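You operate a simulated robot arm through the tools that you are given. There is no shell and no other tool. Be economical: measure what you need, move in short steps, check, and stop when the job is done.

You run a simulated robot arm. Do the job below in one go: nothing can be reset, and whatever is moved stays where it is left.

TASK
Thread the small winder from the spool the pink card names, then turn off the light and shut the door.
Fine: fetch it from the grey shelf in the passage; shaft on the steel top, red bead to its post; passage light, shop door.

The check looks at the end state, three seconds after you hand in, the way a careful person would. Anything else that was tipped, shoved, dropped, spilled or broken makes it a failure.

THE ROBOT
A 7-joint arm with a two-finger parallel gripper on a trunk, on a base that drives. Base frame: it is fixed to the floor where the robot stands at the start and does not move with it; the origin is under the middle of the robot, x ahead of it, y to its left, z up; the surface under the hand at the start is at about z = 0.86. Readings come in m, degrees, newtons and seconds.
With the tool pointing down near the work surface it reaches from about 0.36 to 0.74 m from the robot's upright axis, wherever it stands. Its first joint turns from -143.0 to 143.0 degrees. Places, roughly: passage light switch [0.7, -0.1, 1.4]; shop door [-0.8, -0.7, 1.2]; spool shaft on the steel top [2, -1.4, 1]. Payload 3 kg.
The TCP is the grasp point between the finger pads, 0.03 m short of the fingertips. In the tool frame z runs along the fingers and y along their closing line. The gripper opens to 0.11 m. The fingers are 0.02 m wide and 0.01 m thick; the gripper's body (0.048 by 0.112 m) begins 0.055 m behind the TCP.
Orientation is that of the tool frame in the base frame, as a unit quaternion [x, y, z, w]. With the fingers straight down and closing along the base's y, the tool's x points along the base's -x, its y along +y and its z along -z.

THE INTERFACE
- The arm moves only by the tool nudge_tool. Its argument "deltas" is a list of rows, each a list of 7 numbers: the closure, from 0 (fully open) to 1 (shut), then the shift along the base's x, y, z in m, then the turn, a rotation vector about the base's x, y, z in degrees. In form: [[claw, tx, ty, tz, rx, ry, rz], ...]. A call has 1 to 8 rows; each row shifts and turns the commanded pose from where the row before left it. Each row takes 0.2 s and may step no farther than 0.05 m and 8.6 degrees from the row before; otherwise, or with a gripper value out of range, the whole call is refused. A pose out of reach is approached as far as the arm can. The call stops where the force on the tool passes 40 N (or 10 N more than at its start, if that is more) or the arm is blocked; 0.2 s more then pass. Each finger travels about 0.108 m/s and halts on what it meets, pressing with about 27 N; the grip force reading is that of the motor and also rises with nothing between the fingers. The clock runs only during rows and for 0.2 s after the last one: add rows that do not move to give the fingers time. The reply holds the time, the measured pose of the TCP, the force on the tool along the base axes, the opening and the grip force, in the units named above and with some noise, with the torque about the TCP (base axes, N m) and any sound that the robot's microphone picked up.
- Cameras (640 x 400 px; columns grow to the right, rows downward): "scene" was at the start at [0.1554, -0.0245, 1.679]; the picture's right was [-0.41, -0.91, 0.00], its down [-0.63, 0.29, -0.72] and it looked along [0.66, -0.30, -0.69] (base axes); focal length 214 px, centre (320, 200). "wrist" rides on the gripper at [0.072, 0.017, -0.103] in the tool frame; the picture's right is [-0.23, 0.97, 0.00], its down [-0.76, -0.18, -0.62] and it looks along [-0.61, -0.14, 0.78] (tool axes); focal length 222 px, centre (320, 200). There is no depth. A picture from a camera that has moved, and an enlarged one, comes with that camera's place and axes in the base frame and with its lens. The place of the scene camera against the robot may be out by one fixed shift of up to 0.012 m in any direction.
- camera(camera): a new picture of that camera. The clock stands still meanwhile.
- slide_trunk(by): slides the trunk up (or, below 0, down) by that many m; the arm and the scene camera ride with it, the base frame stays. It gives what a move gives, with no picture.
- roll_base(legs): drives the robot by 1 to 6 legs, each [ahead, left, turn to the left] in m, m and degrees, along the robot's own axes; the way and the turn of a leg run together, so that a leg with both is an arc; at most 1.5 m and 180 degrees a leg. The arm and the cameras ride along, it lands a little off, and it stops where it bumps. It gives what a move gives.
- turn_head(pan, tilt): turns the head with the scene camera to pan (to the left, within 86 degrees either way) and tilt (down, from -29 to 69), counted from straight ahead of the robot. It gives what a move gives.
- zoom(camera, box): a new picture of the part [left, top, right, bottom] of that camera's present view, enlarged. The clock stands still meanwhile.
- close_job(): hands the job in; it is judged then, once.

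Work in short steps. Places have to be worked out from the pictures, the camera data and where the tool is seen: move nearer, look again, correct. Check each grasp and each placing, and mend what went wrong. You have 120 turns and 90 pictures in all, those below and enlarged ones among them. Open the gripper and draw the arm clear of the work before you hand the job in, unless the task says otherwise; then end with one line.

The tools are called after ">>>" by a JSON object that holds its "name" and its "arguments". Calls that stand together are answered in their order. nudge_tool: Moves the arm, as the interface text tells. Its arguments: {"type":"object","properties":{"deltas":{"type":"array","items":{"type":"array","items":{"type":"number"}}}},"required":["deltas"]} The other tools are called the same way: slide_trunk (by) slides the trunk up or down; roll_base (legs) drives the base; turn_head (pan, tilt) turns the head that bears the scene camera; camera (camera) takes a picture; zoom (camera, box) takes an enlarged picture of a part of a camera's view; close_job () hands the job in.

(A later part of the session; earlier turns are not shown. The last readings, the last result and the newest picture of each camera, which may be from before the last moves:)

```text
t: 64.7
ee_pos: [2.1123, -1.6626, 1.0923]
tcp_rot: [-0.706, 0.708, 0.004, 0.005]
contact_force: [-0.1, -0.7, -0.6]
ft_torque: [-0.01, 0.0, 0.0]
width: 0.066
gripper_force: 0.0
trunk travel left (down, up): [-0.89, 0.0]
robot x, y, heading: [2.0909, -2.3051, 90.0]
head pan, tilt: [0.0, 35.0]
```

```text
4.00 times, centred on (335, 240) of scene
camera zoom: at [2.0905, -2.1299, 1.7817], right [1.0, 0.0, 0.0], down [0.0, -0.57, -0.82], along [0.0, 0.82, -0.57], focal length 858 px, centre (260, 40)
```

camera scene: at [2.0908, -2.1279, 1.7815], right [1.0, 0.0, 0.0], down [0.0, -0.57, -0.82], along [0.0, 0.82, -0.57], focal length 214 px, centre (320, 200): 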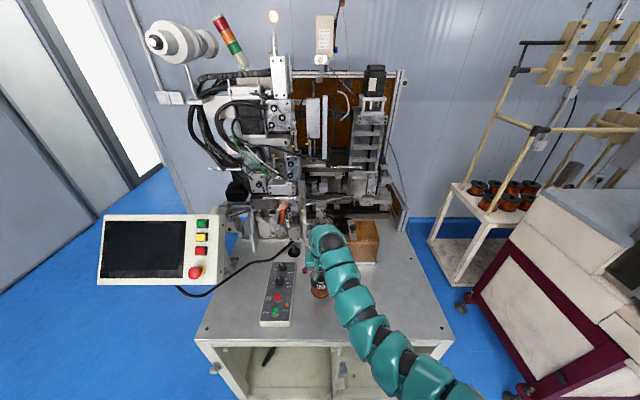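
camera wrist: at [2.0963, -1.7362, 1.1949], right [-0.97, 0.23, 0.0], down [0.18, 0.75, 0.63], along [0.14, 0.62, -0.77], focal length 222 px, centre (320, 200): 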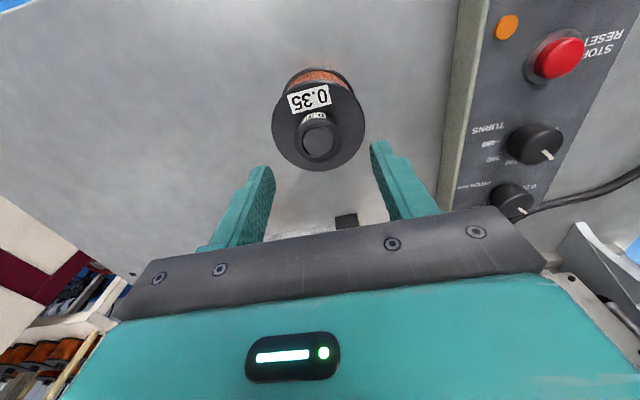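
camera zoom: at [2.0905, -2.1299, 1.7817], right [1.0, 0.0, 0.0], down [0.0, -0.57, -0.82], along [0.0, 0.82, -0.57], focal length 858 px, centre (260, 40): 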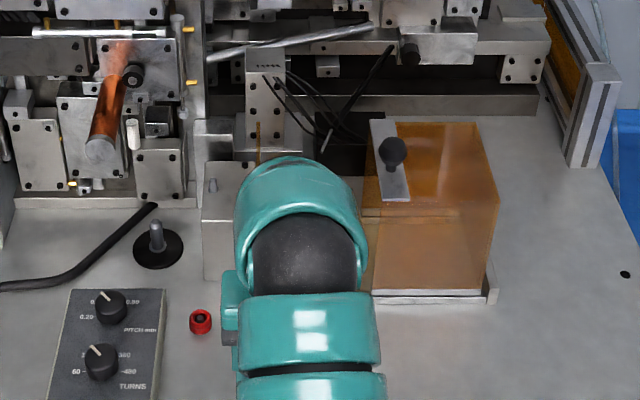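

The mandrel end is at about (1.92,-1.463, z≈1.16), offset 4.5 cm from the shaft. I bring the wrist camera in for a closer look at bead, posts and shaft.

>>> {"name": "nudge_tool", "arguments": {"deltas": [[0.4, -0.02, 0, 0.03, 0, 0, 0], [0.4, -0.04, 0.01, 0.015, 0, 0, 0], [0.4, -0.04, 0.015, 0, 0, 0, 0]]}}

>>> {"name": "camera", "arguments": {"camera": "wrist"}}

```text
t: 65.5
ee_pos: [2.0091, -1.6312, 1.1238]
tcp_rot: [-0.705, 0.709, 0.004, 0.004]
contact_force: [-0.4, 0.8, -0.1]
ft_torque: [0.0, -0.07, -0.01]
width: 0.0657
gripper_force: 0.1
out of reach, approached as far as the arm can: row 1
trunk travel left (down, up): [-0.89, 0.0]
robot x, y, heading: [2.0884, -2.3079, 89.9]
head pan, tilt: [0.0, 35.0]
```

```text
50 pictures are left
camera wrist: at [1.9934, -1.7049, 1.2281], right [-0.97, 0.23, 0.0], down [0.18, 0.75, 0.63], along [0.14, 0.61, -0.78], focal length 222 px, centre (320, 200)
```

wrist: 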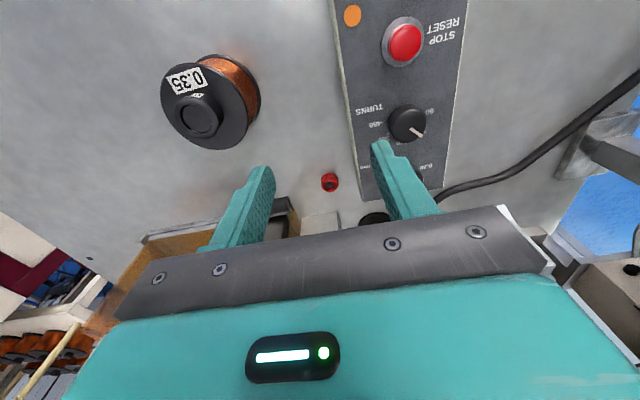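

Bead at (2.021,-1.525). I'll use a 45° lean (hand leaning toward +x,-y) so it clears mandrel, block and control box. First rotate 45° about vertical, moving toward the pre-grasp.

>>> {"name": "nudge_tool", "arguments": {"deltas": [[0.4, 0.02, -0.01, 0, 0, 0, 7.5], [0.4, 0.02, -0.01, 0, 0, 0, 7.5], [0.4, 0.02, -0.01, 0, 0, 0, 7.5], [0.4, 0.02, -0.01, 0, 0, 0, 7.5], [0.4, 0.02, -0.01, 0, 0, 0, 7.5], [0.4, 0.02, -0.01, 0, 0, 0, 7.5]]}}

>>> {"name": "nudge_tool", "arguments": {"deltas": [[0.4, 0.006, -0.004, 0, 5.3, 5.3, 0], [0.4, 0.006, -0.004, 0, 5.3, 5.3, 0], [0.4, 0.006, -0.004, 0, 5.3, 5.3, 0], [0.4, 0.006, -0.004, 0, 5.3, 5.3, 0], [0.4, 0, 0, 0, 5.3, 5.3, 0], [0.4, 0, 0, 0, 5.3, 5.3, 0]]}}

>>> {"name": "camera", "arguments": {"camera": "wrist"}}

```text
t: 66.9
ee_pos: [2.1216, -1.667, 1.0943]
tcp_rot: [0.923, -0.384, -0.007, -0.004]
contact_force: [1.1, -0.3, 0.1]
ft_torque: [0.01, -0.01, 0.02]
width: 0.0659
gripper_force: 0.0
out of reach, approached as far as the arm can: row 3, 4, 5, 6
trunk travel left (down, up): [-0.89, 0.0]
robot x, y, heading: [2.0924, -2.3053, 90.2]
head pan, tilt: [0.0, 35.0]
```

```text
t: 68.3
ee_pos: [2.145, -1.683, 1.0942]
tcp_rot: [0.851, -0.354, -0.359, -0.148]
contact_force: [1.1, -0.4, 0.3]
ft_torque: [0.02, -0.02, 0.02]
width: 0.0662
gripper_force: 0.0
trunk travel left (down, up): [-0.89, 0.0]
robot x, y, heading: [2.09, -2.3079, 89.8]
head pan, tilt: [0.0, 35.0]
```

```text
49 pictures are left
camera wrist: at [2.2228, -1.7839, 1.1157], right [-0.8, -0.58, 0.16], down [0.07, 0.19, 0.98], along [-0.59, 0.8, -0.11], focal length 222 px, centre (320, 200)
```

wrist: 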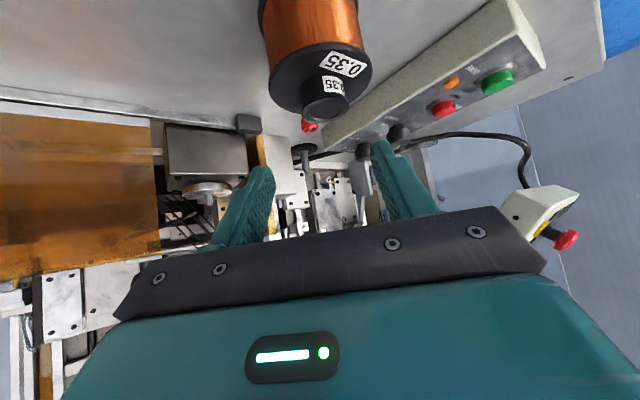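

The knob seems shorter (top ≈0.078 above base). I move onto the approach line and check.

>>> {"name": "nudge_tool", "arguments": {"deltas": [[0.4, 0.004, -0.02, -0.01, 0, 0, 0], [0.4, 0, 0, -0.009, 0, 0, 0], [0.4, 0, 0, 0, 0, 0, 0]]}}

>>> {"name": "zoom", "arguments": {"camera": "wrist", "box": [200, 0, 440, 240]}}

```text
t: 69.1
ee_pos: [2.1504, -1.706, 1.0763]
tcp_rot: [0.851, -0.353, -0.36, -0.148]
contact_force: [0.1, -0.2, -0.8]
ft_torque: [-0.01, -0.01, 0.0]
width: 0.0661
gripper_force: 0.2
trunk travel left (down, up): [-0.89, 0.0]
robot x, y, heading: [2.0893, -2.3109, 89.9]
head pan, tilt: [0.0, 35.0]
```

```text
1.67 times, centred on (320, 120) of wrist
camera zoom: at [2.2273, -1.8053, 1.097], right [-0.8, -0.58, 0.16], down [0.07, 0.19, 0.98], along [-0.59, 0.8, -0.11], focal length 370 px, centre (320, 333)
```

zoom: 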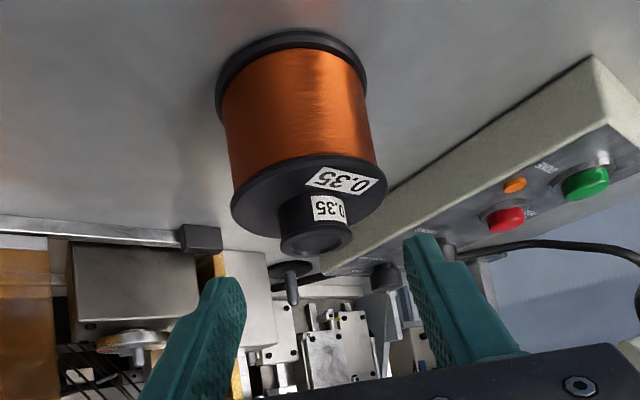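

Alignment matches the projection. Advance along the tool axis and close on the knob.

>>> {"name": "nudge_tool", "arguments": {"deltas": [[0.4, -0.01, 0.011, -0.013, 0, 0, 0], [0.4, -0.009, 0.009, -0.012, 0, 0, 0], [0.4, -0.006, 0.007, -0.009, 0, 0, 0], [0.4, 0, 0, 0, 0, 0, 0]]}}

>>> {"name": "zoom", "arguments": {"camera": "wrist", "box": [200, 0, 440, 240]}}

```text
t: 70.1
ee_pos: [2.1249, -1.677, 1.0419]
tcp_rot: [0.851, -0.354, -0.359, -0.148]
contact_force: [-0.2, 0.3, -1.3]
ft_torque: [0.02, 0.02, -0.01]
width: 0.066
gripper_force: 0.0
trunk travel left (down, up): [-0.89, 0.0]
robot x, y, heading: [2.0938, -2.309, 89.6]
head pan, tilt: [0.0, 35.0]
```

```text
1.67 times, centred on (320, 120) of wrist
camera zoom: at [2.2027, -1.777, 1.0629], right [-0.8, -0.58, 0.17], down [0.07, 0.19, 0.98], along [-0.59, 0.8, -0.11], focal length 370 px, centre (320, 333)
```

zoom: 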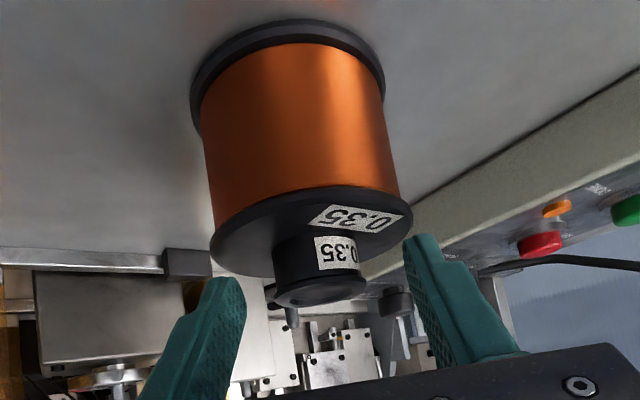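

Tips straddle the knob (slightly right); small correction and close.

>>> {"name": "nudge_tool", "arguments": {"deltas": [[0.4, 0.002, 0.003, -0.001, 0, 0, 0], [0.7, 0, 0, 0, 0, 0, 0], [1, 0, 0, 0, 0, 0, 0], [1, 0, 0, 0, 0, 0, 0], [1, 0, 0, 0, 0, 0, 0]]}}

>>> {"name": "zoom", "arguments": {"camera": "wrist", "box": [200, 0, 440, 240]}}

```text
t: 71.3
ee_pos: [2.128, -1.6733, 1.0415]
tcp_rot: [0.851, -0.354, -0.359, -0.148]
contact_force: [-0.8, -0.7, -0.2]
ft_torque: [0.04, 0.02, 0.06]
width: 0.0332
gripper_force: 27.1
trunk travel left (down, up): [-0.89, 0.0]
robot x, y, heading: [2.0912, -2.3081, 89.8]
head pan, tilt: [0.0, 35.0]
```

```text
1.67 times, centred on (320, 120) of wrist
camera zoom: at [2.2041, -1.774, 1.0623], right [-0.8, -0.58, 0.16], down [0.07, 0.19, 0.98], along [-0.59, 0.8, -0.11], focal length 370 px, centre (320, 333)
```

zoom: 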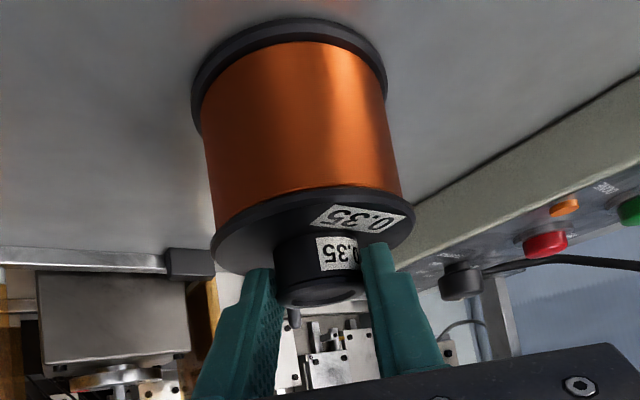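

Firm grip with a tilted hand. I lift the spool about 8 cm and check.

>>> {"name": "nudge_tool", "arguments": {"deltas": [[1, 0, 0, 0.01, 0, 0, 0], [1, 0, 0, 0.02, 0, 0, 0], [1, 0, 0, 0.025, 0, 0, 0], [1, 0, 0, 0.03, 0, 0, 0], [1, 0, 0, 0, 0, 0, 0]]}}

>>> {"name": "roll_base", "arguments": {"legs": [[0.1, 0, 0]]}}

>>> {"name": "camera", "arguments": {"camera": "scene"}}

>>> {"name": "camera", "arguments": {"camera": "wrist"}}

```text
t: 72.5
ee_pos: [2.1272, -1.6722, 1.1276]
tcp_rot: [0.852, -0.354, -0.358, -0.146]
contact_force: [0.0, -0.4, -6.4]
ft_torque: [-0.09, -0.07, 0.01]
width: 0.0333
gripper_force: 27.2
trunk travel left (down, up): [-0.89, 0.0]
robot x, y, heading: [2.0903, -2.3083, 90.3]
head pan, tilt: [0.0, 35.0]
```

```text
t: 73.7
ee_pos: [2.1279, -1.5686, 1.1261]
tcp_rot: [0.852, -0.353, -0.358, -0.146]
contact_force: [-0.4, 0.1, -6.6]
ft_torque: [-0.06, -0.06, -0.02]
width: 0.033
gripper_force: 26.6
trunk travel left (down, up): [-0.89, 0.0]
robot x, y, heading: [2.0913, -2.2062, 90.2]
head pan, tilt: [0.0, 35.0]
```

```text
45 pictures are left
camera scene: at [2.0903, -2.0251, 1.7815], right [1.0, 0.0, 0.0], down [0.0, -0.57, -0.82], along [0.0, 0.82, -0.57], focal length 214 px, centre (320, 200)
```

scene: 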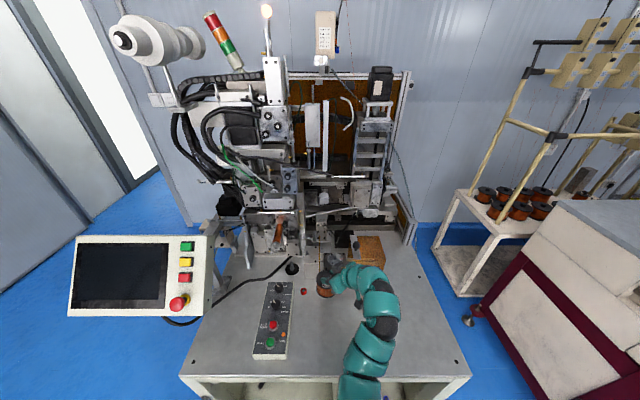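

```text
44 pictures are left
camera wrist: at [2.2045, -1.6695, 1.1481], right [-0.8, -0.58, 0.17], down [0.07, 0.19, 0.98], along [-0.59, 0.8, -0.11], focal length 222 px, centre (320, 200)
```

wrist: 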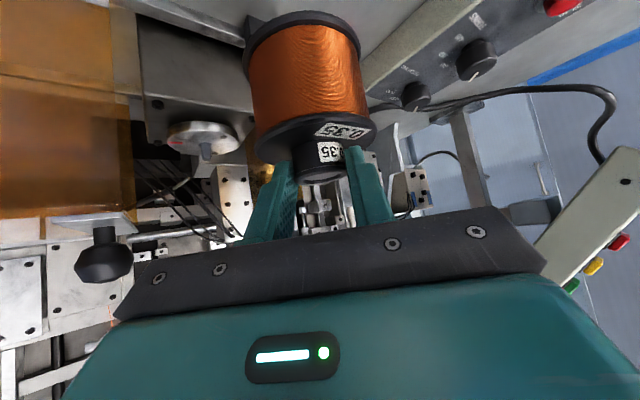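

Now I move the spool left past the grey block first (keeping y), then partly toward the shaft, and inspect alignment.

>>> {"name": "nudge_tool", "arguments": {"deltas": [[1, -0.037, 0, 0.004, 0, 0, 0], [1, -0.037, 0, 0, 0, 0, 0], [1, -0.037, 0.01, 0, 0, 0, 0], [1, -0.035, 0.02, 0, 0, 0, 0], [1, 0, 0.03, 0, 0, 0, 0], [1, 0, 0, 0, 0, 0, 0]]}}

>>> {"name": "zoom", "arguments": {"camera": "scene", "box": [240, 210, 360, 330]}}

>>> {"name": "zoom", "arguments": {"camera": "wrist", "box": [200, 0, 440, 200]}}

```text
t: 75.1
ee_pos: [1.9788, -1.5132, 1.1307]
tcp_rot: [0.851, -0.354, -0.359, -0.148]
contact_force: [0.0, -0.1, -5.8]
ft_torque: [-0.07, -0.07, -0.03]
width: 0.0331
gripper_force: 26.7
trunk travel left (down, up): [-0.89, 0.0]
robot x, y, heading: [2.0872, -2.2033, 90.0]
head pan, tilt: [0.0, 35.0]
```

```text
3.33 times, centred on (300, 270) of scene
camera zoom: at [2.0894, -2.0274, 1.7817], right [1.0, 0.0, 0.0], down [0.0, -0.57, -0.82], along [0.0, 0.82, -0.57], focal length 715 px, centre (387, -33)
```

zoom: 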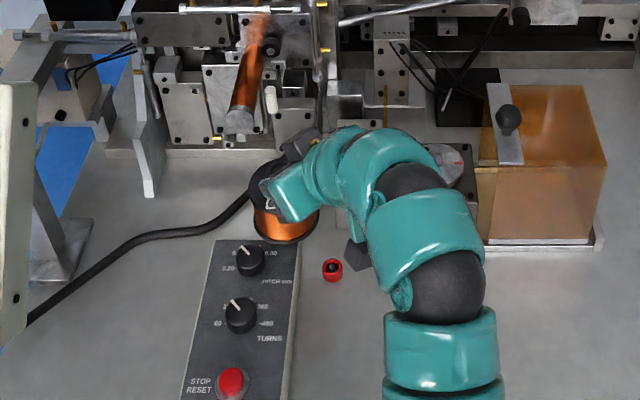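

```text
2.00 times, centred on (320, 100) of wrist
camera zoom: at [2.0572, -1.612, 1.1512], right [-0.8, -0.58, 0.16], down [0.07, 0.19, 0.98], along [-0.59, 0.8, -0.11], focal length 444 px, centre (320, 400)
```

zoom: 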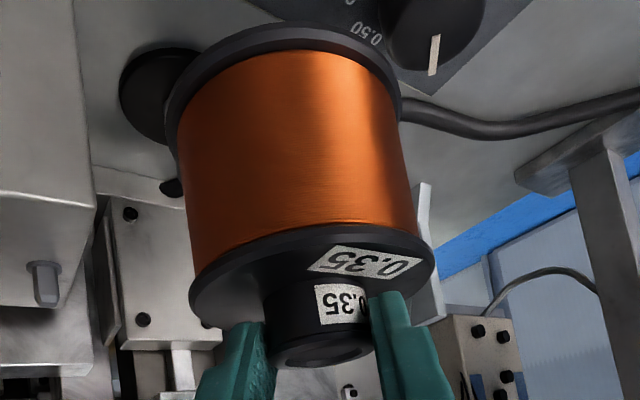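

To refine shaft position, I move the spool aside a little so one enlarged scene picture shows both spool and shaft for relative measurement.

>>> {"name": "nudge_tool", "arguments": {"deltas": [[1, 0.035, -0.015, 0, 0, 0, 0], [1, 0.04, -0.01, 0, 0, 0, 0], [1, 0, 0, 0, 0, 0, 0]]}}

>>> {"name": "zoom", "arguments": {"camera": "scene", "box": [270, 235, 340, 305]}}

>>> {"name": "zoom", "arguments": {"camera": "wrist", "box": [200, 0, 440, 200]}}

```text
t: 75.9
ee_pos: [2.0534, -1.5368, 1.1292]
tcp_rot: [0.851, -0.353, -0.359, -0.147]
contact_force: [-0.5, 0.8, -6.1]
ft_torque: [-0.06, -0.09, -0.01]
width: 0.0333
gripper_force: 27.1
trunk travel left (down, up): [-0.89, 0.0]
robot x, y, heading: [2.0907, -2.2031, 90.1]
head pan, tilt: [0.0, 35.0]
```

```text
5.71 times, centred on (305, 270) of scene
camera zoom: at [2.0893, -2.0264, 1.7816], right [1.0, 0.0, 0.0], down [0.0, -0.57, -0.82], along [0.0, 0.82, -0.57], focal length 1226 px, centre (406, -200)
```

zoom: 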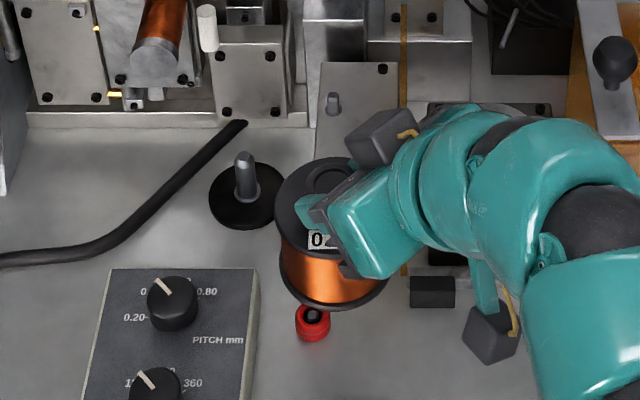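

```text
2.00 times, centred on (320, 100) of wrist
camera zoom: at [2.1312, -1.6369, 1.1511], right [-0.8, -0.58, 0.16], down [0.07, 0.19, 0.98], along [-0.6, 0.8, -0.11], focal length 444 px, centre (320, 400)
```

zoom: 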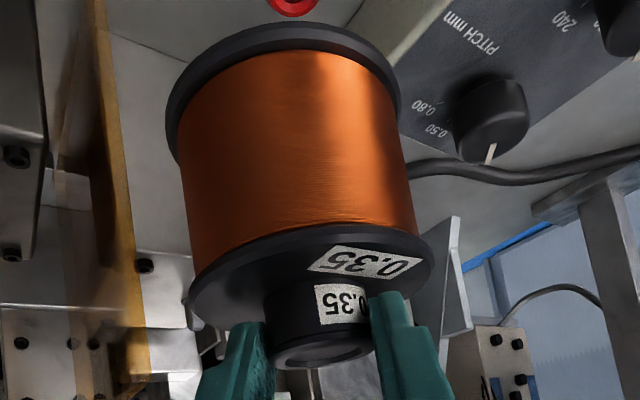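

Relative measurement puts the shaft at (1.964,-1.409), tip z≈1.006. I move the spool axis over it, still above the tip.

>>> {"name": "nudge_tool", "arguments": {"deltas": [[1, -0.04, 0.015, 0, 0, 0, 0], [1, -0.038, 0.02, 0, 0, 0, 0], [1, 0, 0.04, 0, 0, 0, 0], [1, 0, 0.039, 0, 0, 0, 0], [1, 0, 0, 0, 0, 0, 0]]}}

>>> {"name": "zoom", "arguments": {"camera": "scene", "box": [250, 220, 330, 290]}}

>>> {"name": "zoom", "arguments": {"camera": "wrist", "box": [200, 0, 440, 200]}}

```text
t: 77.1
ee_pos: [1.978, -1.4216, 1.1296]
tcp_rot: [0.851, -0.354, -0.358, -0.147]
contact_force: [0.3, -0.4, -5.3]
ft_torque: [-0.06, -0.07, 0.02]
width: 0.033
gripper_force: 26.7
trunk travel left (down, up): [-0.89, 0.0]
robot x, y, heading: [2.0887, -2.2022, 90.1]
head pan, tilt: [0.0, 35.0]
```

```text
5.71 times, centred on (290, 255) of scene
camera zoom: at [2.0904, -2.0272, 1.7817], right [1.0, 0.0, 0.0], down [0.0, -0.57, -0.82], along [0.0, 0.82, -0.57], focal length 1226 px, centre (491, -114)
```

zoom: 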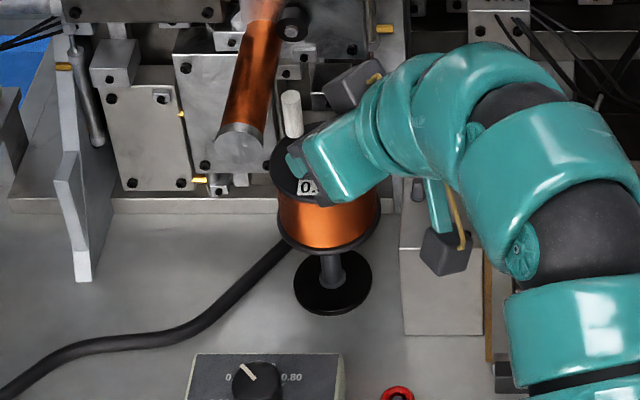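

```text
2.00 times, centred on (320, 100) of wrist
camera zoom: at [2.0548, -1.5223, 1.151], right [-0.8, -0.58, 0.17], down [0.07, 0.19, 0.98], along [-0.59, 0.8, -0.11], focal length 444 px, centre (320, 400)
```

zoom: 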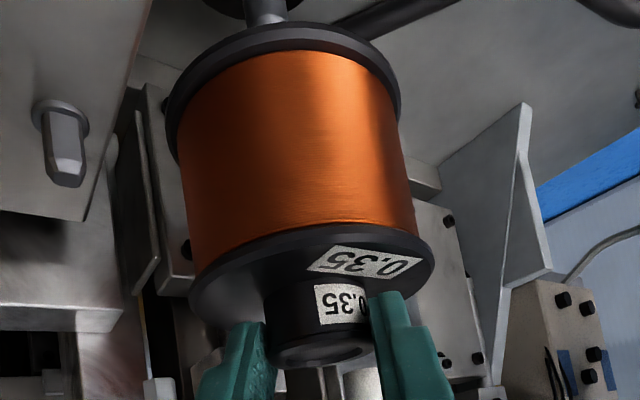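

Views show the spool within ~3 mm of the shaft axis. Apply a small correction and descend slowly, watching forces.

>>> {"name": "nudge_tool", "arguments": {"deltas": [[1, -0.001, -0.002, -0.01, 0, 0, 0], [1, 0, 0, -0.01, 0, 0, 0], [1, 0, 0, -0.005, 0, 0, 0], [1, 0, 0, -0.004, 0, 0, 0], [1, 0, 0, -0.004, 0, 0, 0], [1, 0, 0, -0.004, 0, 0, 0], [1, 0, 0, 0, 0, 0, 0]]}}

>>> {"name": "zoom", "arguments": {"camera": "wrist", "box": [200, 0, 440, 200]}}

```text
t: 78.7
ee_pos: [1.978, -1.422, 1.0952]
tcp_rot: [0.851, -0.353, -0.36, -0.148]
contact_force: [0.4, 0.6, -5.9]
ft_torque: [-0.05, -0.04, 0.05]
width: 0.0331
gripper_force: 26.8
trunk travel left (down, up): [-0.89, 0.0]
robot x, y, heading: [2.0899, -2.2063, 89.8]
head pan, tilt: [0.0, 35.0]
```

```text
2.00 times, centred on (320, 100) of wrist
camera zoom: at [2.0546, -1.5228, 1.116], right [-0.8, -0.58, 0.17], down [0.07, 0.19, 0.98], along [-0.59, 0.8, -0.11], focal length 444 px, centre (320, 400)
```

zoom: 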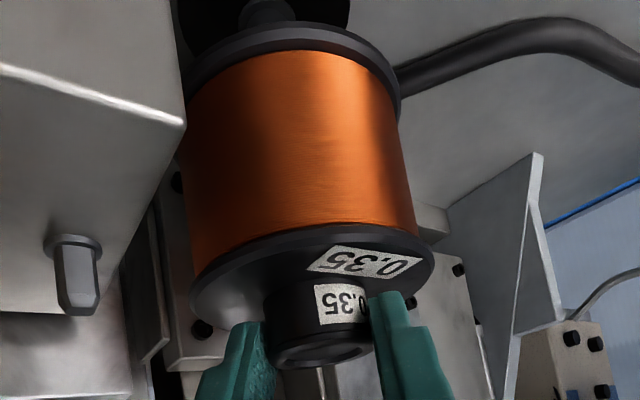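

Aligned within about a millimetre in this view. Continue lowering.

>>> {"name": "nudge_tool", "arguments": {"deltas": [[1, 0, 0, -0.004, 0, 0, 0], [1, 0, 0, -0.004, 0, 0, 0], [1, 0, 0, -0.004, 0, 0, 0], [1, 0, 0, -0.004, 0, 0, 0], [1, 0, 0, -0.004, 0, 0, 0], [1, 0, 0, 0, 0, 0, 0]]}}

```text
t: 80.1
ee_pos: [1.9772, -1.4218, 1.0742]
tcp_rot: [0.851, -0.353, -0.359, -0.147]
contact_force: [0.0, 8.5, -3.1]
ft_torque: [0.66, 0.04, -0.16]
width: 0.0332
gripper_force: 27.8
trunk travel left (down, up): [-0.89, 0.0]
robot x, y, heading: [2.0907, -2.2032, 89.6]
head pan, tilt: [0.0, 35.0]
```

The shaft is inside the bore (bottom at ≈0.984), with a +y side force; I ease +y 2 mm and continue down.

>>> {"name": "nudge_tool", "arguments": {"deltas": [[1, 0, 0.002, 0, 0, 0, 0], [1, 0, 0, -0.004, 0, 0, 0], [1, 0, 0, -0.004, 0, 0, 0], [1, 0, 0, -0.004, 0, 0, 0], [1, 0, 0, 0, 0, 0, 0]]}}

```text
t: 81.3
ee_pos: [1.9771, -1.4214, 1.0612]
tcp_rot: [0.851, -0.353, -0.359, -0.148]
contact_force: [-0.7, -0.4, -6.3]
ft_torque: [-0.09, -0.07, 0.01]
width: 0.0331
gripper_force: 26.8
trunk travel left (down, up): [-0.89, 0.0]
robot x, y, heading: [2.0958, -2.2036, 90.0]
head pan, tilt: [0.0, 35.0]
```

Free again; go down to the seat with small steps.

>>> {"name": "nudge_tool", "arguments": {"deltas": [[1, 0, 0, -0.004, 0, 0, 0], [1, 0, 0, -0.004, 0, 0, 0], [1, 0, 0, -0.003, 0, 0, 0], [1, 0, 0, -0.003, 0, 0, 0], [1, 0, 0, -0.003, 0, 0, 0], [1, 0, 0, -0.002, 0, 0, 0], [1, 0, 0, 0, 0, 0, 0]]}}

```text
t: 82.9
ee_pos: [1.9764, -1.421, 1.0479]
tcp_rot: [0.85, -0.353, -0.361, -0.149]
contact_force: [-1.3, 3.0, 13.3]
ft_torque: [0.24, 0.36, -0.1]
width: 0.0334
gripper_force: 26.2
trunk travel left (down, up): [-0.89, 0.0]
robot x, y, heading: [2.0901, -2.2032, 90.0]
head pan, tilt: [0.0, 35.0]
```

Seated (bottom ≈0.957, pressing 19 N). Release and withdraw along the tool axis.

>>> {"name": "nudge_tool", "arguments": {"deltas": [[0.9, 0, 0, 0.001, 0, 0, 0], [0.45, 0, 0, 0, 0, 0, 0], [0.45, 0, 0, 0, 0, 0, 0], [0.45, 0, 0, 0, 0, 0, 0], [0.45, 0.012, -0.012, 0.017, 0, 0, 0], [0.45, 0.015, -0.015, 0.02, 0, 0, 0], [0.45, 0.015, -0.015, 0.015, 0, 0, 0]]}}

>>> {"name": "zoom", "arguments": {"camera": "wrist", "box": [160, 0, 480, 240]}}

>>> {"name": "zoom", "arguments": {"camera": "scene", "box": [250, 220, 350, 300]}}

```text
t: 84.2
ee_pos: [1.9844, -1.445, 1.0683]
tcp_rot: [0.853, -0.347, -0.363, -0.14]
contact_force: [-12.8, 5.3, 3.2]
ft_torque: [-0.31, -0.98, 0.42]
width: 0.0607
gripper_force: 0.0
trunk travel left (down, up): [-0.89, 0.0]
robot x, y, heading: [2.0928, -2.2056, 90.1]
head pan, tilt: [0.0, 35.0]
stopped in row 6: the force on the tool passed its limit at 53 N (the readings are from after the stop); the commanded pose is now the measured one
```

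```text
1.67 times, centred on (320, 120) of wrist
camera zoom: at [2.0634, -1.5438, 1.0897], right [-0.79, -0.59, 0.17], down [0.07, 0.19, 0.98], along [-0.61, 0.78, -0.11], focal length 370 px, centre (320, 333)
```

zoom: 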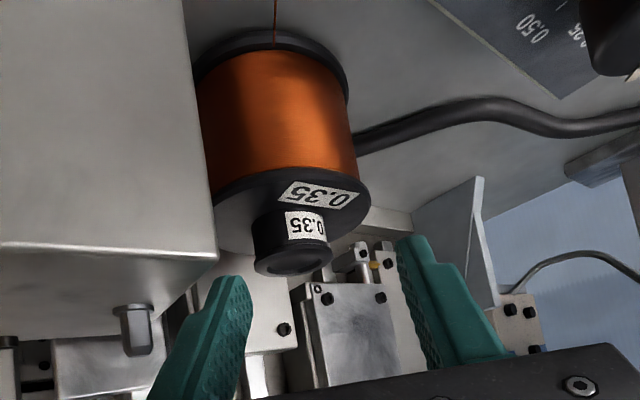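

```text
5.00 times, centred on (300, 260) of scene
camera zoom: at [2.092, -2.0294, 1.782], right [1.0, 0.0, 0.0], down [0.0, -0.57, -0.82], along [0.0, 0.82, -0.57], focal length 1072 px, centre (420, -100)
```

zoom: 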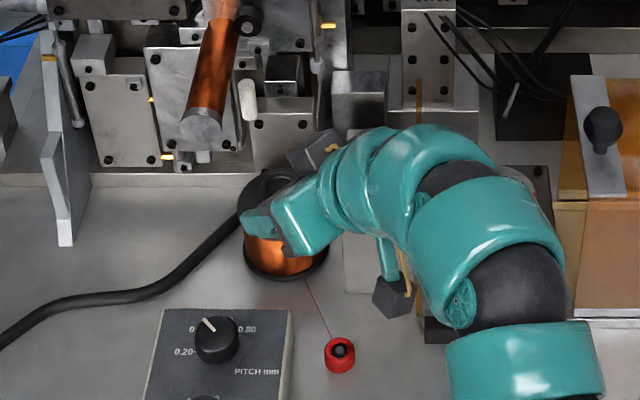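

The spool is seated and now a fine wire runs from it to the red bead. The hand is rubbing something on its +x side (likely the grey block's peg), so I go straight up, slightly toward -x.

>>> {"name": "nudge_tool", "arguments": {"deltas": [[0.45, -0.004, 0.001, 0.004, 0, 0, 0], [0.45, 0, 0, 0.01, 0, 0, 0], [0.45, 0, 0, 0.01, 0, 0, 0], [0.45, 0, 0, 0.01, 0, 0, 0]]}}

>>> {"name": "zoom", "arguments": {"camera": "wrist", "box": [160, 0, 480, 240]}}

```text
t: 85.2
ee_pos: [1.9821, -1.4429, 1.1014]
tcp_rot: [0.853, -0.35, -0.36, -0.141]
contact_force: [-0.3, 0.2, 0.3]
ft_torque: [0.02, 0.0, -0.01]
width: 0.0605
gripper_force: 0.1
trunk travel left (down, up): [-0.89, 0.0]
robot x, y, heading: [2.0882, -2.2026, 90.0]
head pan, tilt: [0.0, 35.0]
```

```text
1.67 times, centred on (320, 120) of wrist
camera zoom: at [2.0603, -1.5422, 1.1221], right [-0.79, -0.59, 0.17], down [0.07, 0.2, 0.98], along [-0.61, 0.79, -0.12], focal length 370 px, centre (320, 333)
```

zoom: 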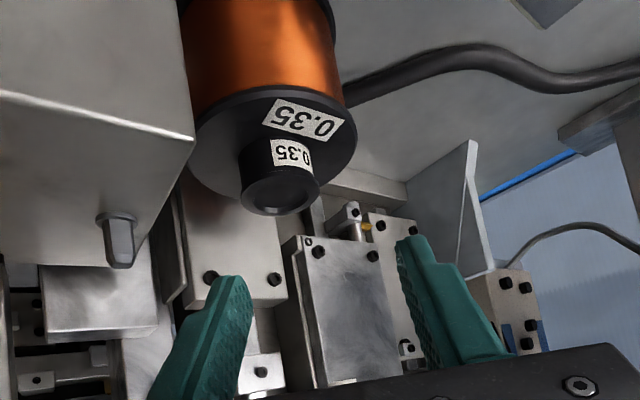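

Free. Withdraw toward the robot side and look at bead and candidate posts.

>>> {"name": "nudge_tool", "arguments": {"deltas": [[0.45, 0.01, -0.04, 0.01, 0, 0, 0], [0.45, 0.02, -0.045, 0, 0, 0, 0], [0.45, 0.03, -0.035, 0, 0, 0, 0], [0.45, 0.04, -0.03, 0, 0, 0, 0], [0.45, 0.045, -0.02, 0, 0, 0, 0]]}}

>>> {"name": "zoom", "arguments": {"camera": "scene", "box": [265, 205, 385, 305]}}

>>> {"name": "zoom", "arguments": {"camera": "wrist", "box": [160, 0, 480, 240]}}

```text
t: 86.4
ee_pos: [2.125, -1.6129, 1.1111]
tcp_rot: [0.853, -0.349, -0.361, -0.141]
contact_force: [-0.2, -0.3, -0.3]
ft_torque: [0.03, 0.02, -0.01]
width: 0.0604
gripper_force: 0.0
trunk travel left (down, up): [-0.89, 0.0]
robot x, y, heading: [2.0937, -2.2049, 90.3]
head pan, tilt: [0.0, 35.0]
```

```text
4.00 times, centred on (325, 255) of scene
camera zoom: at [2.0906, -2.0274, 1.7818], right [1.0, 0.0, 0.0], down [0.0, -0.57, -0.82], along [0.0, 0.82, -0.57], focal length 858 px, centre (300, -20)
```

zoom: 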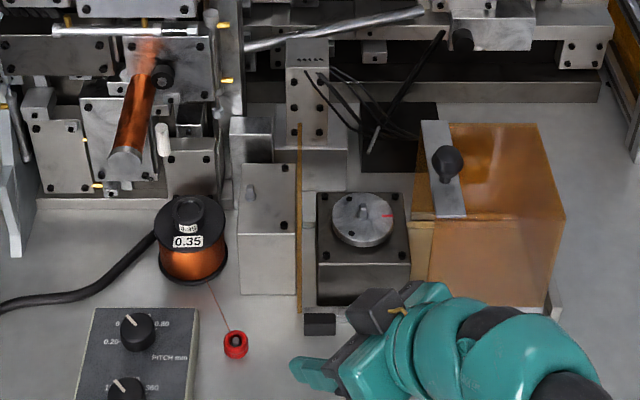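

```text
1.67 times, centred on (320, 120) of wrist
camera zoom: at [2.2039, -1.7123, 1.1315], right [-0.79, -0.59, 0.17], down [0.07, 0.2, 0.98], along [-0.61, 0.79, -0.11], focal length 370 px, centre (320, 333)
```

zoom: 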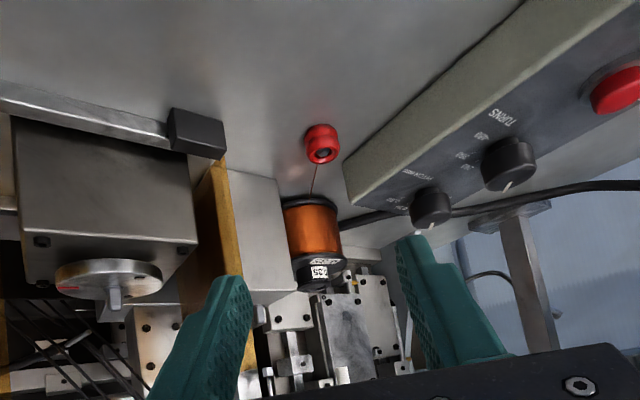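

Two candidate posts: one on the grey block, one on the marked disc. I zoom on both.

>>> {"name": "zoom", "arguments": {"camera": "scene", "box": [320, 240, 375, 285]}}

>>> {"name": "zoom", "arguments": {"camera": "scene", "box": [300, 225, 350, 305]}}

```text
8.89 times, centred on (348, 262) of scene
camera zoom: at [2.0906, -2.0274, 1.7818], right [1.0, 0.0, 0.0], down [0.0, -0.57, -0.82], along [0.0, 0.82, -0.57], focal length 1906 px, centre (76, -356)
```

zoom: 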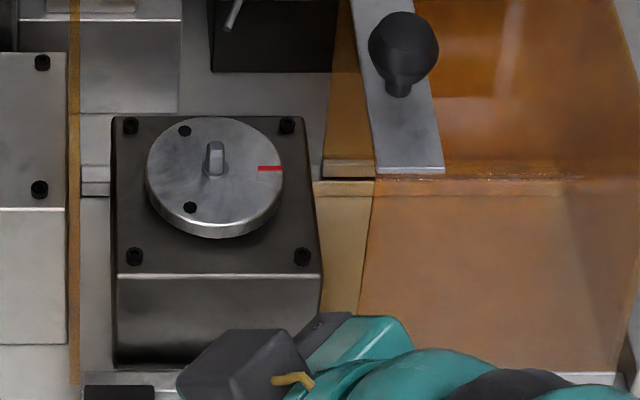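

```text
5.00 times, centred on (325, 265) of scene
camera zoom: at [2.0906, -2.0274, 1.7818], right [1.0, 0.0, 0.0], down [0.0, -0.57, -0.82], along [0.0, 0.82, -0.57], focal length 1072 px, centre (295, -125)
```

zoom: 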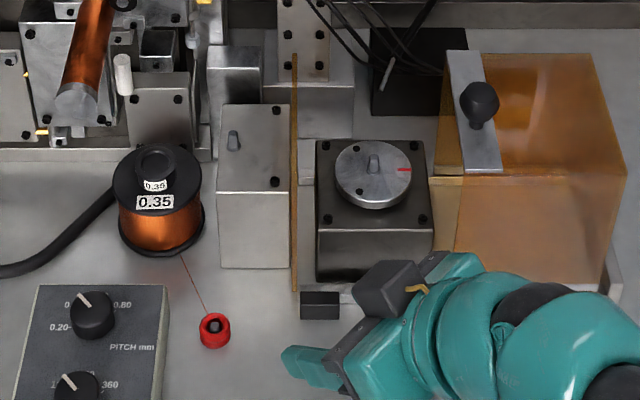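

I reduce the tilt to 25° for the bead pick and bring the wrist camera closer to view bead and posts from above.

>>> {"name": "nudge_tool", "arguments": {"deltas": [[0.45, -0.015, 0.01, 0.01, -4.7, -4.7, 0], [0.45, -0.02, 0.01, 0.005, -4.7, -4.7, 0], [0.45, -0.02, 0.01, 0, -4.7, -4.7, 0], [0.45, 0, 0, 0, 0, 0, 0]]}}

>>> {"name": "camera", "arguments": {"camera": "wrist"}}

```text
t: 87.4
ee_pos: [2.0711, -1.5826, 1.1251]
tcp_rot: [0.902, -0.371, -0.208, -0.077]
contact_force: [0.1, -0.3, 0.4]
ft_torque: [0.02, -0.04, 0.01]
width: 0.0604
gripper_force: 0.0
trunk travel left (down, up): [-0.89, 0.0]
robot x, y, heading: [2.0891, -2.2051, 90.3]
head pan, tilt: [0.0, 35.0]
```

```text
29 pictures are left
camera wrist: at [2.1388, -1.672, 1.1882], right [-0.83, -0.55, 0.11], down [-0.16, 0.43, 0.89], along [-0.54, 0.72, -0.44], focal length 222 px, centre (320, 200)
```

wrist: 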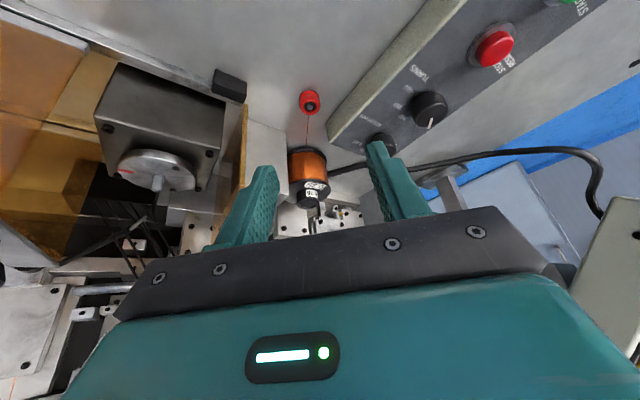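

I check the two candidate posts in one high enlargement.

>>> {"name": "zoom", "arguments": {"camera": "scene", "box": [298, 240, 346, 270]}}

```text
13.33 times, centred on (322, 255) of scene
camera zoom: at [2.0908, -2.0275, 1.7818], right [1.0, 0.0, 0.0], down [0.0, -0.57, -0.82], along [0.0, 0.82, -0.57], focal length 2860 px, centre (293, -533)
```

zoom: 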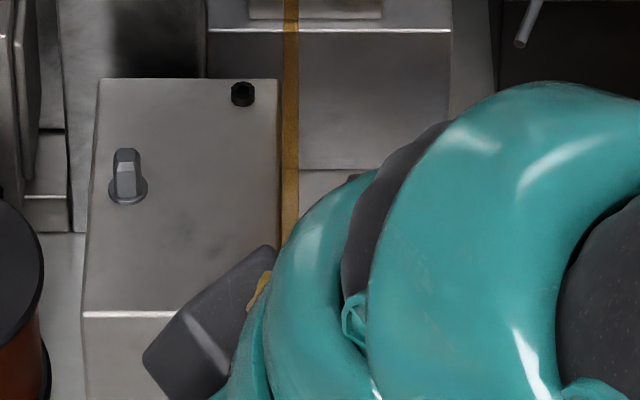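

The grey block's collared peg (≈8 mm, matching the shaft's style; bead hole ≈12 mm) is the bead's post, at about (2.037,-1.401), top 1.07. Bead at (2.025,-1.525). I turn 20° for clearance from the control box and hover over the bead.

>>> {"name": "nudge_tool", "arguments": {"deltas": [[0.5, -0.01, 0.015, -0.02, 0, 0, 7], [0.58, -0.014, 0.02, -0.025, 0, 0, 7], [0.58, -0.014, 0.02, -0.02, 0, 0, 6], [0.58, 0, 0, -0.02, 0, 0, 0], [0.58, 0, 0, 0, 0, 0, 0]]}}

>>> {"name": "camera", "arguments": {"camera": "wrist"}}

```text
t: 88.6
ee_pos: [2.0325, -1.5268, 1.0396]
tcp_rot: [0.953, -0.207, -0.218, -0.04]
contact_force: [0.9, 0.2, 0.2]
ft_torque: [-0.01, 0.0, -0.03]
width: 0.0459
gripper_force: 0.0
trunk travel left (down, up): [-0.89, 0.0]
robot x, y, heading: [2.0892, -2.2028, 90.1]
head pan, tilt: [0.0, 35.0]
```

```text
27 pictures are left
camera wrist: at [2.1279, -1.5874, 1.1024], right [-0.59, -0.8, 0.11], down [-0.3, 0.35, 0.89], along [-0.75, 0.49, -0.44], focal length 222 px, centre (320, 200)
```

wrist: 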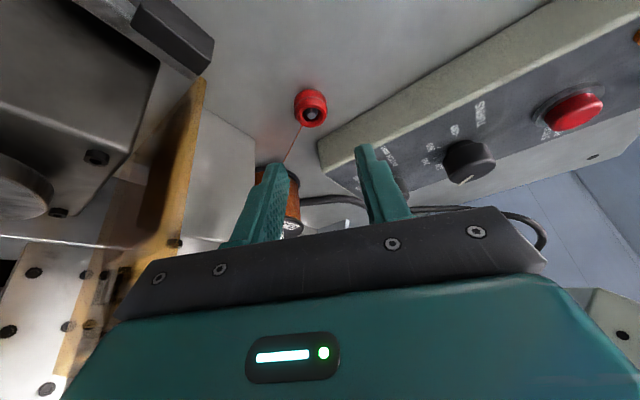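

Bead confirmed at (2.025,-1.5245). Descend vertically and close on it.

>>> {"name": "nudge_tool", "arguments": {"deltas": [[0.58, 0.0005, -0.001, -0.02, 0, 0, 0], [0.58, 0, 0, -0.02, 0, 0, 0], [0.58, 0, 0, -0.009, 0, 0, 0], [0.58, 0, 0, -0.004, 0, 0, 0], [0.58, 0, 0, 0, 0, 0, 0]]}}

>>> {"name": "zoom", "arguments": {"camera": "wrist", "box": [200, 40, 440, 240]}}

```text
t: 89.8
ee_pos: [2.0353, -1.5276, 0.9869]
tcp_rot: [0.952, -0.209, -0.218, -0.041]
contact_force: [0.3, 0.4, -0.1]
ft_torque: [0.01, -0.02, -0.02]
width: 0.0464
gripper_force: 0.1
trunk travel left (down, up): [-0.89, 0.0]
robot x, y, heading: [2.0906, -2.2067, 90.1]
head pan, tilt: [0.0, 35.0]
```

```text
2.00 times, centred on (320, 140) of wrist
camera zoom: at [2.1289, -1.5887, 1.0495], right [-0.59, -0.8, 0.11], down [-0.3, 0.35, 0.89], along [-0.75, 0.49, -0.44], focal length 444 px, centre (320, 320)
```

zoom: 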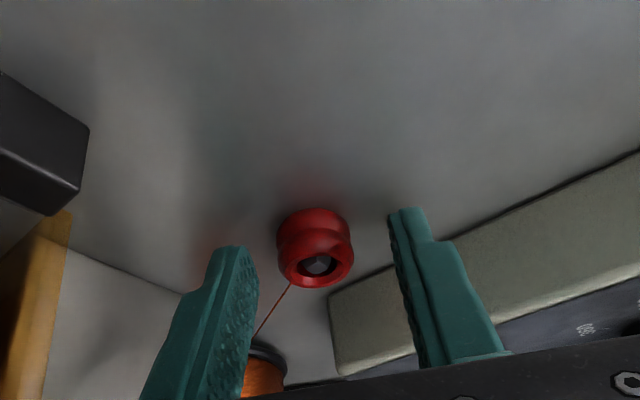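

Bead is between the fingertips. Close.

>>> {"name": "nudge_tool", "arguments": {"deltas": [[0.7, -0.001, 0, -0.002, 0, 0, 0], [0.85, 0, 0, 0, 0, 0, 0], [1, 0, 0, 0, 0, 0, 0], [1, 0, 0, 0, 0, 0, 0], [1, 0, 0, 0, 0, 0, 0]]}}

>>> {"name": "zoom", "arguments": {"camera": "wrist", "box": [200, 40, 440, 240]}}

```text
t: 91.0
ee_pos: [2.0326, -1.5285, 0.985]
tcp_rot: [0.953, -0.208, -0.218, -0.04]
contact_force: [1.0, 2.3, 1.4]
ft_torque: [0.15, -0.05, -0.05]
width: 0.0221
gripper_force: 27.3
trunk travel left (down, up): [-0.89, 0.0]
robot x, y, heading: [2.0864, -2.2046, 90.2]
head pan, tilt: [0.0, 35.0]
```

```text
2.00 times, centred on (320, 140) of wrist
camera zoom: at [2.1276, -1.5886, 1.0478], right [-0.59, -0.8, 0.11], down [-0.3, 0.35, 0.89], along [-0.75, 0.49, -0.44], focal length 444 px, centre (320, 320)
```

zoom: 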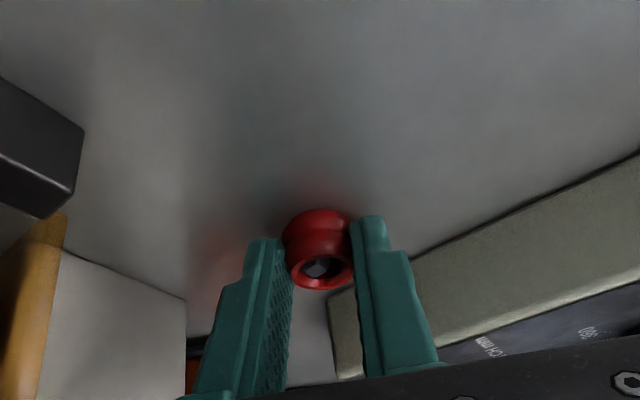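

Bead gripped (22 mm). An amber sheet stands at x≈2.09 right beside the post (up to z≈1.22), so I need a different hand azimuth: leaning back (-y, slightly -x) by 45°. I set the bead at a clearer spot (2.07,-1.545) to regrip it.

>>> {"name": "nudge_tool", "arguments": {"deltas": [[1, 0, 0, 0.01, 0, 0, 0], [1, 0.015, -0.006, 0, 0, 0, 0], [1, 0.015, -0.006, 0, 0, 0, 0], [1, 0.015, -0.008, 0, 0, 0, 0], [1, 0, 0, -0.006, 0, 0, 0], [1, 0, 0, -0.003, 0, 0, 0], [1, 0, 0, -0.002, 0, 0, 0], [1, 0, 0, 0, 0, 0, 0]]}}

```text
t: 92.8
ee_pos: [2.0772, -1.547, 0.9845]
tcp_rot: [0.952, -0.209, -0.218, -0.04]
contact_force: [0.1, -0.2, -0.3]
ft_torque: [-0.01, -0.01, 0.02]
width: 0.0003
gripper_force: 26.9
trunk travel left (down, up): [-0.89, 0.0]
robot x, y, heading: [2.0897, -2.2045, 90.1]
head pan, tilt: [0.0, 35.0]
```

The width fell to 0: the bead slipped out. I look where it is.

>>> {"name": "camera", "arguments": {"camera": "wrist"}}

>>> {"name": "zoom", "arguments": {"camera": "scene", "box": [270, 225, 390, 325]}}

```text
24 pictures are left
camera wrist: at [2.1727, -1.6082, 1.0469], right [-0.59, -0.8, 0.11], down [-0.3, 0.35, 0.89], along [-0.75, 0.49, -0.45], focal length 222 px, centre (320, 200)
```

wrist: 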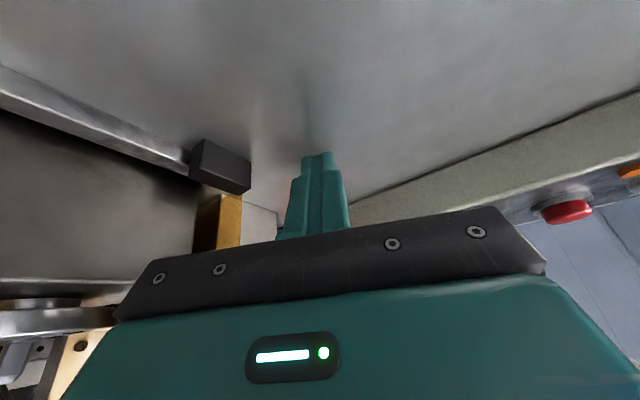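

```text
4.00 times, centred on (330, 275) of scene
camera zoom: at [2.0894, -2.0266, 1.7817], right [1.0, 0.0, 0.0], down [0.0, -0.57, -0.82], along [0.0, 0.82, -0.57], focal length 858 px, centre (280, -100)
```

zoom: 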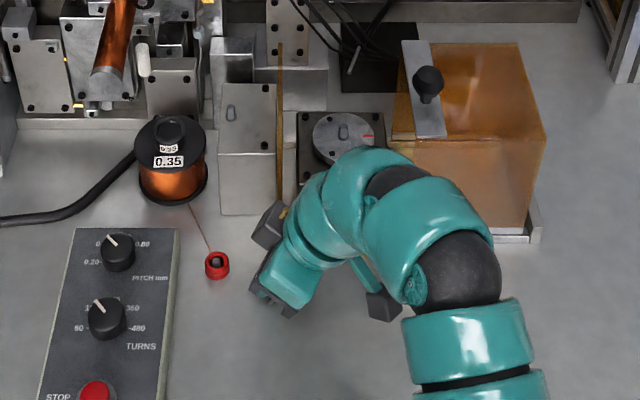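

The bead slipped and still stands upright at about (2.026,-1.524). I'll regrip it properly centred with a 45° lean (az -35°), then rotate about vertical in the air. First rise and reorient.

>>> {"name": "nudge_tool", "arguments": {"deltas": [[0.8, 0, 0, 0.03, 0, 0, 0], [0.58, 0, 0, 0.02, 0, 0, -6.2], [0.58, -0.012, 0.005, 0.0, 0, 0, -6.1], [0.58, -0.013, 0.005, 0, 3.73, 5.32, 0], [0.58, -0.014, 0.0044, 0, 3.73, 5.32, 0], [0.58, 0, 0, 0, 3.73, 5.32, 0], [0.58, 0, 0, 0, 0, 0, 0]]}}

>>> {"name": "camera", "arguments": {"camera": "wrist"}}

```text
t: 94.4
ee_pos: [2.038, -1.5332, 1.0345]
tcp_rot: [0.875, -0.294, -0.368, -0.11]
contact_force: [-0.8, -0.7, 0.7]
ft_torque: [0.0, 0.02, 0.02]
width: 0.0462
gripper_force: 0.1
trunk travel left (down, up): [-0.89, 0.0]
robot x, y, heading: [2.0891, -2.2063, 90.3]
head pan, tilt: [0.0, 35.0]
```

```text
22 pictures are left
camera wrist: at [2.1301, -1.621, 1.0571], right [-0.7, -0.69, 0.18], down [0.04, 0.22, 0.97], along [-0.71, 0.69, -0.12], focal length 222 px, centre (320, 200)
```

wrist: 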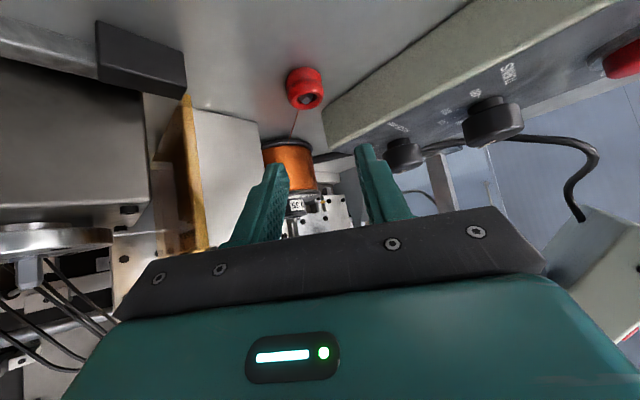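

Bead located at (2.0263,-1.5255). Descend vertically and close.

>>> {"name": "nudge_tool", "arguments": {"deltas": [[0.58, 0.001, -0.001, -0.02, 0, 0, 0], [0.58, 0, 0, -0.02, 0, 0, 0], [0.58, 0, 0, -0.009, 0, 0, 0], [0.58, 0, 0, -0.003, 0, 0, 0], [0.75, 0, 0, 0, 0, 0, 0], [1, 0, 0, 0, 0, 0, 0], [1, 0, 0, 0, 0, 0, 0], [1, 0, 0, 0, 0, 0, 0]]}}

>>> {"name": "zoom", "arguments": {"camera": "wrist", "box": [240, 60, 400, 200]}}

```text
t: 96.2
ee_pos: [2.0405, -1.5339, 0.9819]
tcp_rot: [0.875, -0.293, -0.368, -0.11]
contact_force: [-0.3, -0.2, -0.4]
ft_torque: [-0.04, 0.01, 0.02]
width: 0.0229
gripper_force: 27.3
trunk travel left (down, up): [-0.89, 0.0]
robot x, y, heading: [2.0899, -2.2036, 90.2]
head pan, tilt: [0.0, 35.0]
```

```text
2.86 times, centred on (320, 130) of wrist
camera zoom: at [2.1309, -1.622, 1.0054], right [-0.7, -0.69, 0.18], down [0.04, 0.22, 0.97], along [-0.71, 0.69, -0.13], focal length 635 px, centre (320, 400)
```

zoom: 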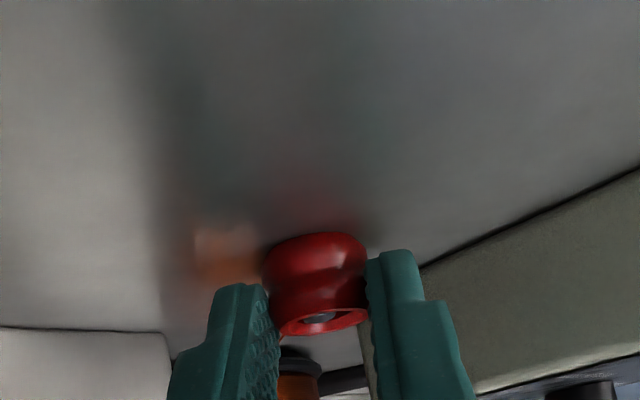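

Grip seems slightly shallow; I reopen, go 3 mm lower/forward and close again.

>>> {"name": "nudge_tool", "arguments": {"deltas": [[0.7, 0, 0, 0, 0, 0, 0], [0.7, 0, 0, 0, 0, 0, 0], [0.7, -0.004, 0.002, -0.002, 0, 0, 0], [0.7, 0, 0, -0.001, 0, 0, 0], [1, 0, 0, 0, 0, 0, 0], [1, 0, 0, 0, 0, 0, 0], [1, 0, 0, 0, 0, 0, 0]]}}

>>> {"name": "zoom", "arguments": {"camera": "wrist", "box": [240, 60, 400, 200]}}

```text
t: 97.8
ee_pos: [2.0362, -1.532, 0.9797]
tcp_rot: [0.875, -0.293, -0.368, -0.11]
contact_force: [-0.1, -0.3, -0.4]
ft_torque: [-0.01, 0.0, -0.02]
width: 0.0233
gripper_force: 26.8
trunk travel left (down, up): [-0.89, 0.0]
robot x, y, heading: [2.0895, -2.2022, 90.2]
head pan, tilt: [0.0, 35.0]
```

```text
2.86 times, centred on (320, 130) of wrist
camera zoom: at [2.1268, -1.6196, 1.002], right [-0.7, -0.69, 0.18], down [0.04, 0.22, 0.97], along [-0.71, 0.69, -0.13], focal length 635 px, centre (320, 400)
```

zoom: 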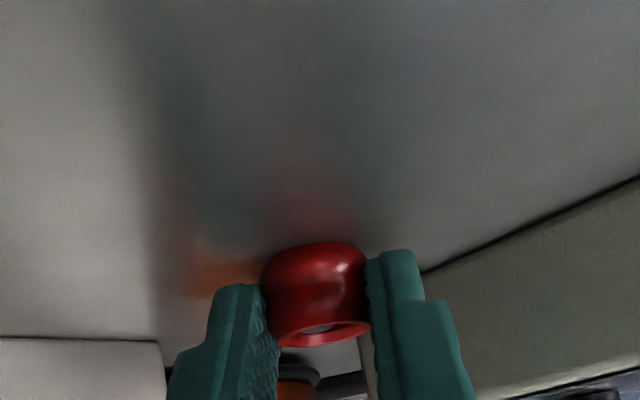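

Better grip (23.3 mm). Lift a little, toward the spool side, and check the width.

>>> {"name": "nudge_tool", "arguments": {"deltas": [[1, 0, 0, 0.005, 0, 0, 0], [1, 0, 0, 0.008, 0, 0, 0], [1, -0.002, 0.004, 0.012, 0, 0, 0], [1, -0.002, 0.004, 0.015, 0, 0, 0], [1, 0, 0, 0, 0, 0, 0]]}}

```text
t: 99.0
ee_pos: [2.0298, -1.5251, 1.0184]
tcp_rot: [0.876, -0.293, -0.368, -0.109]
contact_force: [-0.9, 0.1, -0.1]
ft_torque: [0.03, 0.0, 0.0]
width: 0.0231
gripper_force: 27.5
trunk travel left (down, up): [-0.89, 0.0]
robot x, y, heading: [2.0867, -2.2021, 90.3]
head pan, tilt: [0.0, 35.0]
```

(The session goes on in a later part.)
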